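You operate a simulated robot arm through the tools that you are given. There is no shell and no other tool. Be economical: measure what you need, move in short steps, check, and stop when the job is done.

Carry out the task below with a simulated robot arm. There is one attempt and no reset: what you move stays moved.

TASK
Stand the purple pad from the top of the red bench beside the purple felt block. It goes on the side that lies toward x -0.7, y -0.7 (a direction in the base frame), with about 3 cm between them.

It is judged by the outcome, as a careful person would: the job done as asked, and still so three seconds after it is handed in. It fails if anything else is knocked over, pushed out of place, dropped, spilled or broken.

THE ROBOT
A 7-joint arm with a two-finger parallel gripper, fixed in place. Base frame: the origin is at the foot of the arm, x ahead of it, y to its left, z up; the work surface is at about z = 0. Lengths are in m, angles in rad, forces in N, time in s.
With the tool pointing down near the work surface it reaches from about 0.24 to 0.62 m from the base axis. Its first joint turns from -1.152 to 1.152 rad. Payload 2.6 kg.
Tool frame: the origin (TCP) lies between the finger pads and is the grasp point; the fingertips stand 0.03 m ahead of it; z points along the fingers, y is the line along which they close. The gripper opens to 0.094 m. The fingers are 0.028 m wide and 0.01 m thick; the gripper's body (0.05 by 0.096 m) begins 0.055 m behind the TCP.
Orientation is that of the tool frame in the base frame, as [roll, pitch, yaw] about the fixed x, y, z axes, in that order (R = Rz(yaw) Ry(pitch) Rx(roll)). With the fingers straight down and closing along the base's y, the tool's x points along the base's -x, its y along +y and its z along -z.

THE INTERFACE
- The arm moves only by the tool step_arm. Its argument "steps" is one flat list of numbers, 5 for each row, row after row: the shift along the base's x, y, z in units of 400 mm (1.0 is 400 mm), then the turn about the base's z in units of 90 degrees (1.0 is 90 degrees), then the finger opening in m, from 0 to 0.094. In form: [x, y, z, yaw, claw, x, y, z, yaw, claw, ...]. A call has 1 to 12 rows; each row is the pose to reach, as a shift and turn from the pose commanded when the call began. A call with a number of a shift or a turn outside -1 to 1 is refused whole. A row lasts 0.2 s, in which the tool goes at most 0.05 m and 0.15 rad; a call with a longer step from one row to the next is refused whole, and so is a gripper value outside its range. A pose out of reach is approached as far as the arm can. The call stops where the force on the tool passes 40 N (or 10 N more than at its start, if that is more) or the arm is blocked; 0.2 s more then pass. The fingers move at their own pace (about 0.072 m/s each) and stop on an object; they squeeze with about 27 N. The grip force told is the motor's: it shows also when the fingers shut on nothing. Time passes only in rows, and 0.2 s behind the last, so rows that repeat a pose let the fingers close. It gives the time, the measured TCP pose, the force on the tool (base axes), the opening and the grip force at its end, in the units of the frame above (readings bear some noise).
- Cameras (640 x 400 px; columns grow to the right, rows downward): "scene" is fixed at [0.0454, 0.4389, 0.5605]; the picture's right is [-0.69, -0.73, 0.00], its down [-0.43, 0.41, -0.80] and it looks along [0.58, -0.55, -0.60] (base axes); focal length 343 px, centre (320, 200). "wrist" rides on the gripper at [-0.037, 0, -0.058] in the tool frame; the picture's right is [0.00, -1.00, 0.00], its down [0.97, 0.00, -0.24] and it looks along [0.24, 0.00, 0.97] (tool axes); focal length 218 px, centre (320, 200).
- grab_frame(camera): a new picture of that camera. No time passes.
- measure_at(camera, pixels): there is no depth. For up to 12 entries [column, row, z] of the newest picture of that camera ("zoom" is the newest enlarged one), the place [x, y] in the base frame at which the ray of that pixel passes the height z, good to about 0.003 m. No time passes.
- enlarge(camera, box): a new picture of the part [left, top, right, bottom] of that camera's present view, enlarged. No time passes.
- finish_job(): hands the job in; it is judged then, once.

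Work in short steps. Measure before you move; look again where a grasp or a placing could have gone wrong, and mend it. You have 60 turns and 22 pictures in all, the two below and enlarged ones among them. Open the gripper and draw the arm clear of the work before you hand the job in, unless the task says otherwise; then end with one line.

The tools are called as name(argument=value, ...) on one line, values as JSON. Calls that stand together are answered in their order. step_arm: Moves the arm, as the interface text tells. Its arguments: {"type":"object","properties":{"steps":{"type":"array"}},"required":["steps"]} The other tools are called the same way: grab_frame (camera) takes a picture; measure_at (camera, pixels) gives the place at which the rays of pixels pass given heights; enlarge (camera, box) takes an enlarged picture of a part of a camera's view; finish_job () hands the job in.

At the start:

```text
t: 0.0
position: [0.3818, -0.0201, 0.2603]
tcp_rot: [-3.141, -0.001, -3.142]
ft_force: [-0.4, -0.5, -0.7]
finger_gap: 0.094
grip_force: 0.0
```

scene: 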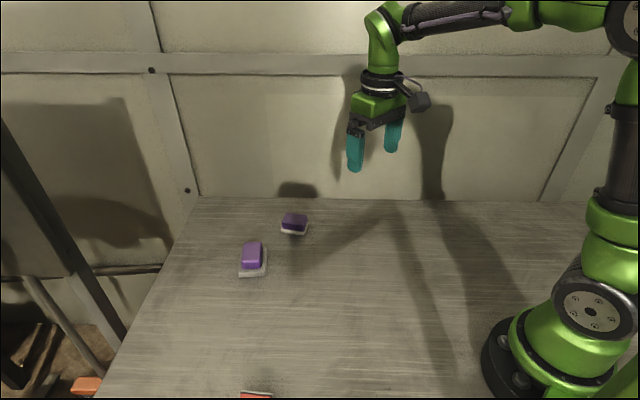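
wrist: 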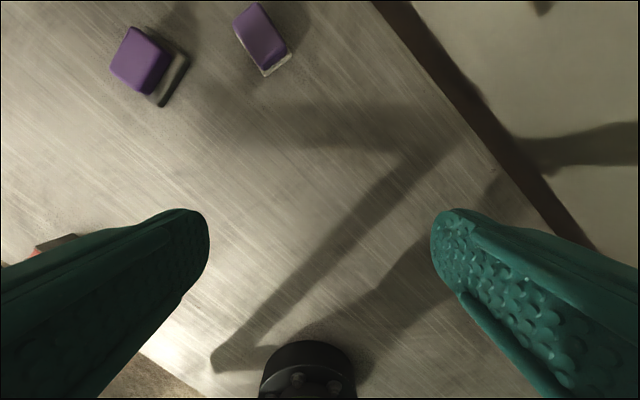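

The red item is only partly visible, at scene (255,395) and wrist (50,245). I'll enlarge both views to identify the objects.

enlarge(camera="scene", box=[200, 190, 340, 400])

measure_at(camera="scene", pixels=[[255, 395, 0.0], [255, 395, 0.05], [252, 275, 0], [294, 233, 0], [85, 385, 0]])

measure_at(camera="wrist", pixels=[[50, 245, 0.0], [50, 245, 0.05], [160, 100, 0], [270, 70, 0]])

```text
1.90 times, centred on (270, 295) of scene
```

zoom: 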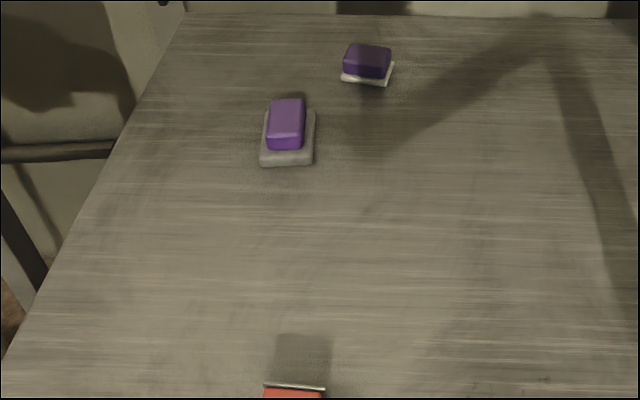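

```text
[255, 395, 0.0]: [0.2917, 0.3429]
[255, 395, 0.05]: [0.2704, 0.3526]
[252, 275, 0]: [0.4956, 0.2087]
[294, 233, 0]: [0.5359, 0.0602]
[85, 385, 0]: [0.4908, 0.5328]
```

```text
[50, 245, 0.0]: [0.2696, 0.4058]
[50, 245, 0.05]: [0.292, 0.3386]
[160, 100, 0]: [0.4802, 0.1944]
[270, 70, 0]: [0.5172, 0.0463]
```

The red bench seems to be near (0.28, 0.35). I'll move the wrist camera over it, keeping high.

step_arm(steps=[-0.03, 0.11, 0.01, 0, 0.094, -0.06, 0.22, 0.02, 0, 0.094, -0.09, 0.33, 0.03, 0, 0.094, -0.12, 0.44, 0.04, 0, 0.094, -0.15, 0.55, 0.05, 0, 0.094, -0.18, 0.66, 0.06, 0, 0.094])

grab_frame(camera="wrist")

```text
t: 1.4
position: [0.3086, 0.2436, 0.2854]
tcp_rot: [3.142, 0.001, 3.141]
ft_force: [-0.4, -0.2, -0.6]
finger_gap: 0.0939
grip_force: 0.0
```

```text
18 pictures are left
```

wrist: 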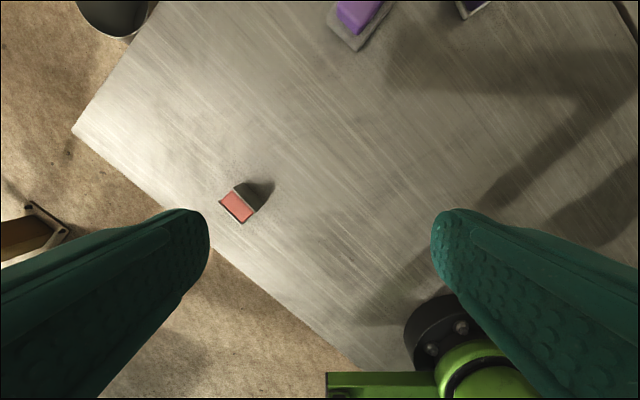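

The red item is small, at wrist (240,203). I'll enlarge it and the purple objects.

enlarge(camera="wrist", box=[200, 165, 290, 235])

enlarge(camera="scene", box=[225, 195, 325, 285])

```text
5.71 times, centred on (245, 200) of wrist
```

zoom: 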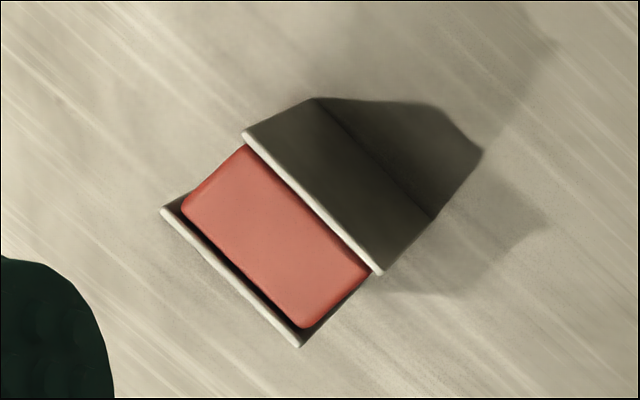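

```text
4.44 times, centred on (275, 240) of scene
```

zoom: 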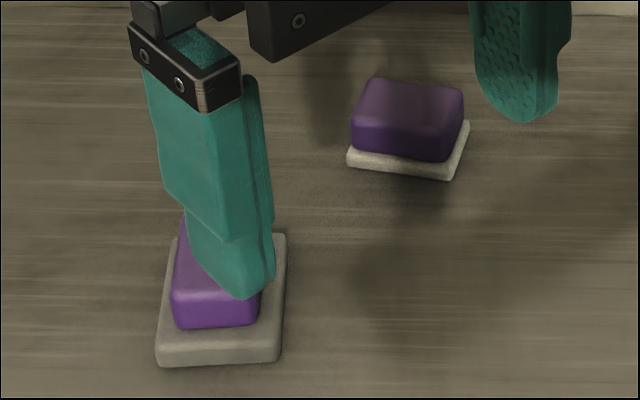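

The red item looks like a red block between grey walls, with nothing purple on it yet. I'll check the orange patch at scene (85,385), the red item in the scene view, and the purple object at wrist (355,20).

enlarge(camera="scene", box=[0, 260, 290, 400])

step_arm(steps=[-0.1, 0.03, 0, 0, 0.094, -0.2, 0.06, 0, 0, 0.094])

grab_frame(camera="wrist")

```text
2.21 times, centred on (145, 330) of scene
```

zoom: 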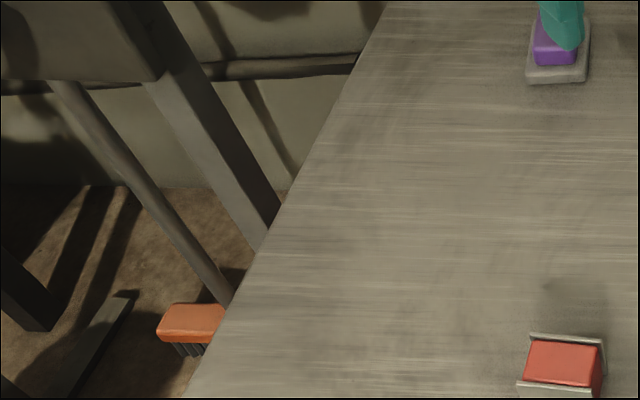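

```text
t: 2.0
position: [0.2289, 0.2671, 0.2847]
tcp_rot: [3.141, -0.001, -3.141]
ft_force: [1.1, -0.2, 0.1]
finger_gap: 0.0942
grip_force: 0.1
```

```text
14 pictures are left
```

wrist: 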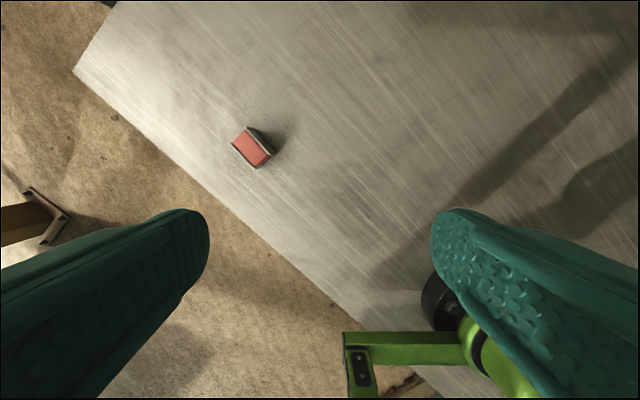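

Still nothing purple near the red item at wrist (252,147). I'll enlarge it from this new angle and measure it.

enlarge(camera="wrist", box=[222, 115, 302, 178])

measure_at(camera="wrist", pixels=[[252, 147, 0], [252, 147, 0.03], [252, 147, 0.06], [232, 144, 0.03], [257, 167, 0.03], [248, 127, 0.03], [273, 150, 0.03]])

```text
6.35 times, centred on (262, 146) of wrist
```

zoom: 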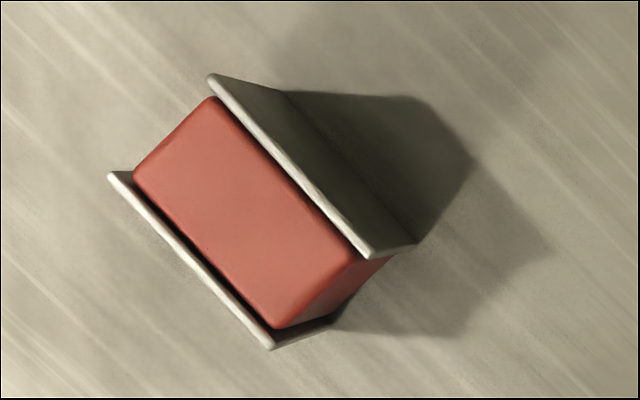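

```text
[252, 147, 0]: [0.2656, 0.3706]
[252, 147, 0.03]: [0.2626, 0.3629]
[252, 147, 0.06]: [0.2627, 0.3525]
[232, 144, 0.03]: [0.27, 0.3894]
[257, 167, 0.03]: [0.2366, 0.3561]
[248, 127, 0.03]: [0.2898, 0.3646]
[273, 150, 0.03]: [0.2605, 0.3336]
```

There is nothing purple on the red item. I'll go and view the two purple objects from closer up.

step_arm(steps=[0.08, -0.06, 0, 0, 0.094, 0.16, -0.12, 0, 0, 0.094, 0.24, -0.18, 0, 0, 0.094, 0.32, -0.24, 0, 0, 0.094, 0.4, -0.3, 0, 0, 0.094, 0.48, -0.36, 0, 0, 0.094])

grab_frame(camera="wrist")

```text
t: 3.4
position: [0.424, 0.1242, 0.2849]
tcp_rot: [-3.141, 0.0, -3.139]
ft_force: [0.1, 0.0, 0.3]
finger_gap: 0.0941
grip_force: 0.1
```

```text
12 pictures are left
```

wrist: 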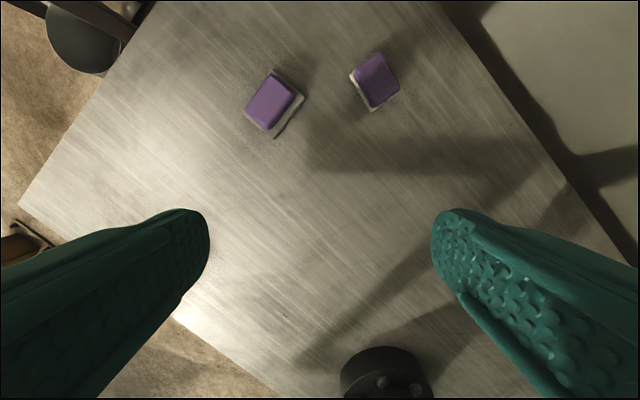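

enlarge(camera="wrist", box=[230, 40, 420, 150])

enlarge(camera="scene", box=[225, 195, 325, 285])

```text
3.37 times, centred on (325, 95) of wrist
```

zoom: 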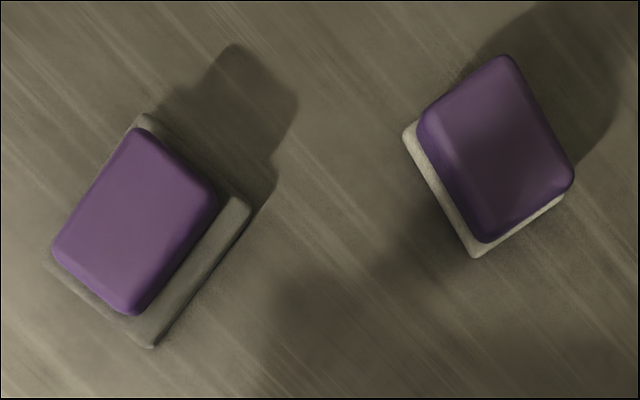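

```text
4.44 times, centred on (275, 240) of scene
```

zoom: 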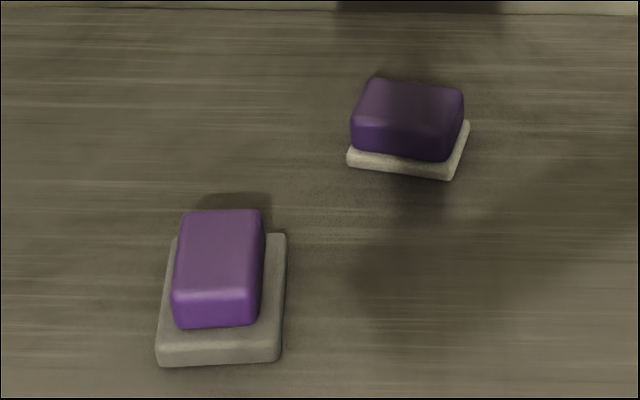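

Only three objects are on the table: A, a purple block sitting off-centre on a grey slab; B, a purple block flush on a thin white felt layer; and C, the red item. I'll measure A and B in both views.

measure_at(camera="wrist", pixels=[[270.1, 74.2, 0.035], [293.8, 93.5, 0.035], [270.1, 128.2, 0.035], [246.4, 108.4, 0.035], [273, 69.8, 0.01], [304.2, 95, 0.01], [274.6, 138.9, 0.01], [243.4, 113.4, 0.01]])

measure_at(camera="wrist", pixels=[[379.3, 52.6, 0.035], [400, 90.5, 0.035], [374.6, 107.5, 0.035], [354.1, 69.8, 0.035], [350.2, 74.2, 0.008], [370.4, 111.9, 0.008], [397.1, 93.5, 0.008]])

measure_at(camera="zoom", pixels=[[182, 212, 0.035], [262, 212, 0.035], [255, 295, 0.035], [175, 295, 0.035], [286, 235, 0.01], [278, 350, 0.01], [158, 350, 0.01], [370, 80, 0.035], [462, 92, 0.035], [348, 163, 0.0], [452, 178, 0.0], [470, 125, 0.008]])

```text
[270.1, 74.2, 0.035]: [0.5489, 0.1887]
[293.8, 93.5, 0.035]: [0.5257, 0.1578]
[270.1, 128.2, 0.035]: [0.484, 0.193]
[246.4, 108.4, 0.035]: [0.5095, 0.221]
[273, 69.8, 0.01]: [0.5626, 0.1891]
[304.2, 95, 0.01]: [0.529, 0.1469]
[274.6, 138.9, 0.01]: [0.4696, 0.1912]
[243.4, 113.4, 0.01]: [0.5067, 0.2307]
```

```text
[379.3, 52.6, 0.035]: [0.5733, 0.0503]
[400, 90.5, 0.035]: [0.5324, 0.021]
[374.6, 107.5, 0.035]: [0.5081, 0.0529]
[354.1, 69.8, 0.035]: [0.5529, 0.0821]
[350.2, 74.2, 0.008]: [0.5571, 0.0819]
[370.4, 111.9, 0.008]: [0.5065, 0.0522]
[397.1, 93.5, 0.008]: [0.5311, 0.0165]
```

```text
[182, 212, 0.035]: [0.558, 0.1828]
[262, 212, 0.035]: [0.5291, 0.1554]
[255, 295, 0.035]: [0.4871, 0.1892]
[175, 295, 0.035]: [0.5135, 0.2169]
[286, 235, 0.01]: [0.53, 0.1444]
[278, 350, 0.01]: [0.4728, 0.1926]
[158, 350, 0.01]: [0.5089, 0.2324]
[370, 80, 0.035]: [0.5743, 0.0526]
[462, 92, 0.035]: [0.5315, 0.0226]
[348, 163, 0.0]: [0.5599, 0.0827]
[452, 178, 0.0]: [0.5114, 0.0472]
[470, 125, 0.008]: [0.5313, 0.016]
```

A's block and slab share the centre (0.518, 0.189), with the block's top at about 0.035 and the slab's at about 0.01. B is centred near (0.54, 0.05). B is the felt-soled block and A's purple body is the only purple thing resting on top of anything, so I take A's body as the pad. I'll hover above it, with the closing axis at about 50°.

step_arm(steps=[0.047, 0.0325, -0.0925, -0.088, 0.094, 0.094, 0.065, -0.185, -0.176, 0.094, 0.141, 0.0975, -0.2775, -0.264, 0.094, 0.188, 0.13, -0.37, -0.352, 0.094, 0.235, 0.162, -0.4625, -0.439, 0.094, 0.235, 0.162, -0.4625, -0.439, 0.094])

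grab_frame(camera="wrist")

```text
t: 4.8
position: [0.5154, 0.1874, 0.0978]
tcp_rot: [-3.14, 0.001, 2.45]
ft_force: [-0.4, 0.0, 0.1]
finger_gap: 0.094
grip_force: 0.2
```

```text
9 pictures are left
```

wrist: 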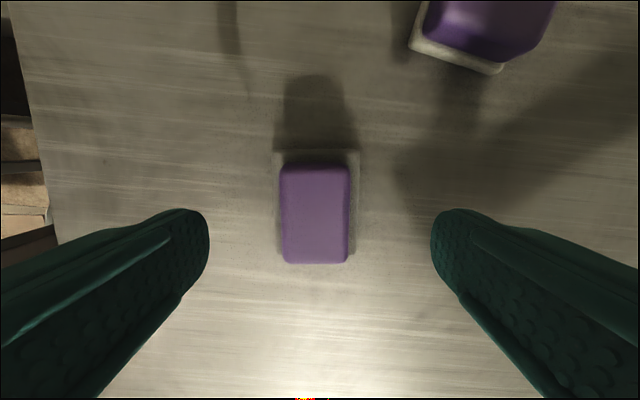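

The pad is square to the fingers, centred near column 315. I'll measure its exact centre.

measure_at(camera="wrist", pixels=[[282, 168, 0.035], [348, 168, 0.035], [349, 262, 0.035], [283, 262, 0.035], [274, 152, 0.01], [357, 152, 0.01], [320, 200, 0.035], [412, 45, 0.0], [500, 74, 0.0]])

```text
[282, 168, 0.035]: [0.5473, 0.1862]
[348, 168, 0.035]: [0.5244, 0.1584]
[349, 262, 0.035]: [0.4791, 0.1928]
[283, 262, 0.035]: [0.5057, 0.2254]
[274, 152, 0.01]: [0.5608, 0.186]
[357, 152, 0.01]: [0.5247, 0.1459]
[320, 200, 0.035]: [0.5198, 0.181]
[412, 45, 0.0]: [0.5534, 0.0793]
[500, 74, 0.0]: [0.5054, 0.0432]
```

Centre is (0.514, 0.191). I'll descend to TCP z ≈ 0.045, so the tips stay above the slab, and close the fingers.

step_arm(steps=[-0.003, 0.008, -0.07, 0, 0.094, -0.003, 0.008, -0.132, 0, 0.094, -0.003, 0.008, -0.132, 0, 0.06, -0.003, 0.008, -0.132, 0, 0.03, -0.003, 0.008, -0.132, 0, 0.03, -0.003, 0.008, -0.132, 0, 0.03])

```text
t: 6.2
position: [0.5155, 0.1908, 0.0443]
tcp_rot: [3.141, -0.001, 2.453]
ft_force: [0.4, -0.2, -0.2]
finger_gap: 0.0569
grip_force: 27.0
```

The fingers stopped at 0.057, wider than the block (0.039), so they may be gripping the slab. I'll look.

enlarge(camera="scene", box=[205, 195, 325, 290])

```text
4.21 times, centred on (265, 242) of scene
```

zoom: 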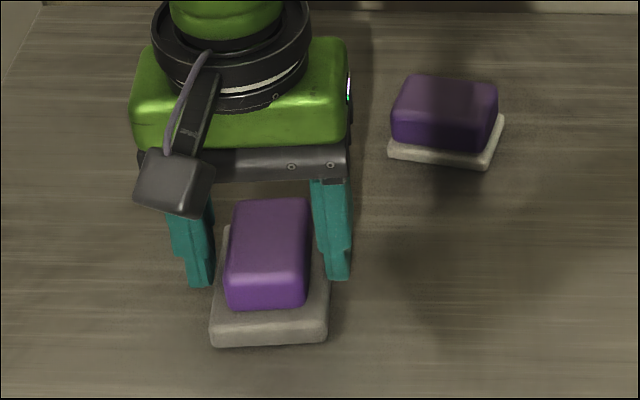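

The tips are on the slab's edges, so it is thicker than I measured. I'll open, rise about 8 mm and close on the block only.

step_arm(steps=[0, 0, 0, 0, 0.08, 0, 0, 0, 0, 0.08, 0, 0, 0.02, 0, 0.08, 0, 0, 0.02, 0, 0.03, 0, 0, 0.02, 0, 0.03, 0, 0, 0.02, 0, 0.03, 0, 0, 0.02, 0, 0.03])

```text
t: 7.8
position: [0.5167, 0.1905, 0.054]
tcp_rot: [-3.141, 0.001, 2.452]
ft_force: [-0.8, 0.0, 2.0]
finger_gap: 0.039
grip_force: 27.0
```

Gap is 0.039, which matches the block. I'll lift slowly by 5 cm and look at what comes up.

step_arm(steps=[0, 0, 0.02, 0, 0.03, 0, 0, 0.05, 0, 0.03, 0, 0, 0.09, 0, 0.03, 0, 0, 0.13, 0, 0.03])

enlarge(camera="scene", box=[205, 170, 325, 290])

```text
t: 8.8
position: [0.5173, 0.192, 0.1059]
tcp_rot: [-3.141, 0.002, 2.454]
ft_force: [-0.8, 0.3, -1.3]
finger_gap: 0.0392
grip_force: 26.9
```

```text
3.33 times, centred on (265, 230) of scene
```

zoom: 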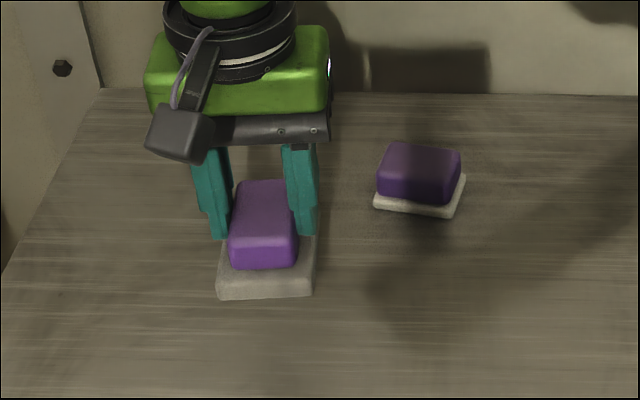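

The slab came up too (its bottom edge moved from row 276 to 257), so A is one piece: a grip on a wide pad. That fits "pad", and B is the felt block. B's centre is about (0.543, 0.050) with its long axis at about 35°. The target centre is about (0.480, -0.013), with the pad turned parallel to B; I'll rise and carry it there.

step_arm(steps=[0, 0, 0.1, 0, 0.03, -0.0185, -0.1025, 0.1, -0.034, 0.03, -0.037, -0.205, 0.1, -0.068, 0.03, -0.0555, -0.3075, 0.1, -0.102, 0.03, -0.074, -0.41, 0.1, -0.136, 0.03, -0.0925, -0.5125, 0.1, -0.17, 0.03, -0.0925, -0.5125, 0.1, -0.17, 0.03])

grab_frame(camera="wrist")

```text
t: 10.4
position: [0.4802, -0.0133, 0.1474]
tcp_rot: [3.141, 0.0, 2.185]
ft_force: [0.3, 1.1, -0.3]
finger_gap: 0.039
grip_force: 27.3
```

```text
6 pictures are left
```

wrist: 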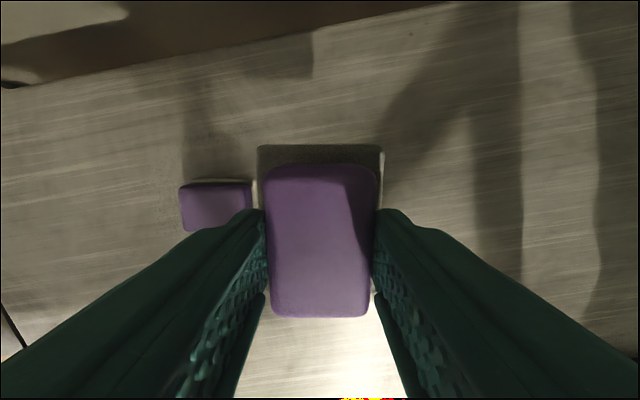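

B is aligned with the held pad in this view (its top edge runs (181,188) to (250,184)). I'll check its position before lowering.

measure_at(camera="wrist", pixels=[[181, 188, 0.035], [250, 184, 0.035], [184, 231, 0.035], [254, 180, 0.004], [258, 150, 0.095], [383, 150, 0.095]])

```text
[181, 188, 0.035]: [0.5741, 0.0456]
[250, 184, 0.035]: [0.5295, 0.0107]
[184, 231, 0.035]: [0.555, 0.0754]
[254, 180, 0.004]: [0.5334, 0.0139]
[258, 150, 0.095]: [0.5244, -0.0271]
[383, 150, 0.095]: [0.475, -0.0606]
```

Position agrees to within a few mm. Lowering to the grasp height, z ≈ 0.054.

step_arm(steps=[0, 0, -0.08, 0, 0.03, 0, 0, -0.15, 0, 0.03, 0, 0, -0.2, 0, 0.03, 0, 0, -0.22, 0, 0.03, 0, 0, -0.23, 0, 0.03, 0, 0, -0.234, 0, 0.03])

enlarge(camera="scene", box=[250, 170, 370, 270])

```text
t: 11.8
position: [0.4794, -0.0141, 0.0526]
tcp_rot: [3.139, -0.001, 2.184]
ft_force: [-3.1, 0.9, 7.8]
finger_gap: 0.0392
grip_force: 26.9
```

```text
4.00 times, centred on (310, 220) of scene
```

zoom: 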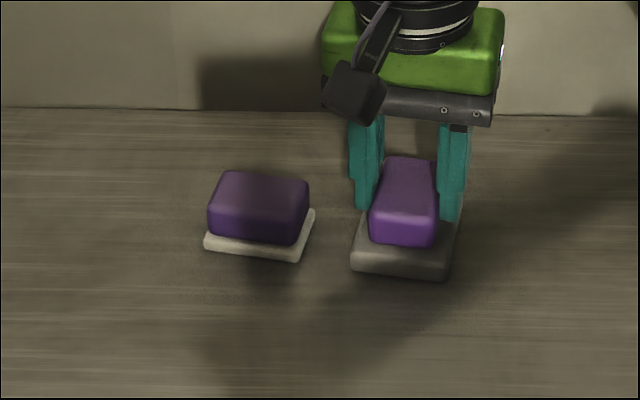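

It has touched down (8 N upward). I'll check the gap before releasing.

measure_at(camera="zoom", pixels=[[298, 261, 0.0], [315, 212, 0.008], [205, 248, 0.0], [352, 271, 0.0], [445, 281, 0.0], [355, 248, 0.012], [448, 262, 0.012], [462, 205, 0.012]])

```text
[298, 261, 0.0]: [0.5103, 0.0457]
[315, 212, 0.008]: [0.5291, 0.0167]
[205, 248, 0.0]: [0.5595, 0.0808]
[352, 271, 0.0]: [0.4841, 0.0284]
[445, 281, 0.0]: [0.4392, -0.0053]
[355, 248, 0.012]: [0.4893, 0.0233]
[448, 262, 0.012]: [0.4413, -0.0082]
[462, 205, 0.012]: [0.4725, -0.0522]
```

The gap is about 0.030 m and the centre-to-centre direction is (-0.066, -0.061), as asked. I'll release with a small opening, rise straight up, then clear.

step_arm(steps=[0, 0, 0, 0, 0.065, 0, 0, 0, 0, 0.065, 0, 0, 0.04, 0, 0.065, 0, 0, 0.12, 0, 0.065, 0, 0, 0.24, 0, 0.065, 0, 0, 0.36, 0, 0.065, -0.1, -0.05, 0.4, 0, 0.065, -0.2, -0.1, 0.4, 0, 0.065, -0.3, -0.15, 0.4, 0, 0.065])

grab_frame(camera="scene")

```text
t: 13.8
position: [0.3588, -0.0746, 0.2116]
tcp_rot: [-3.14, 0.001, 2.186]
ft_force: [-0.8, -0.1, 0.5]
finger_gap: 0.0652
grip_force: 0.1
```

```text
4 pictures are left
```

scene: 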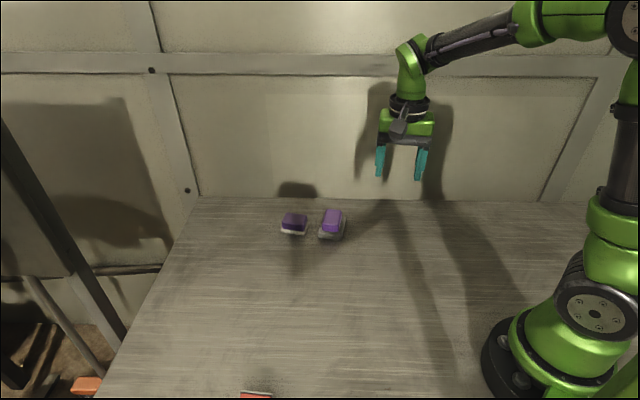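

The pad stands beside the felt block at scene (333,224), the felt block and the red item have not moved, and the arm is clear, so I'm handing in.

finish_job()

```text
The job is handed in.
```

I stood a purple pad about 3 cm from the purple felt block, on the (-0.7, -0.7) side, but no purple pad was on the red bench: I took the purple piece with the wide grey base, which lay on the table, to be the one you meant.
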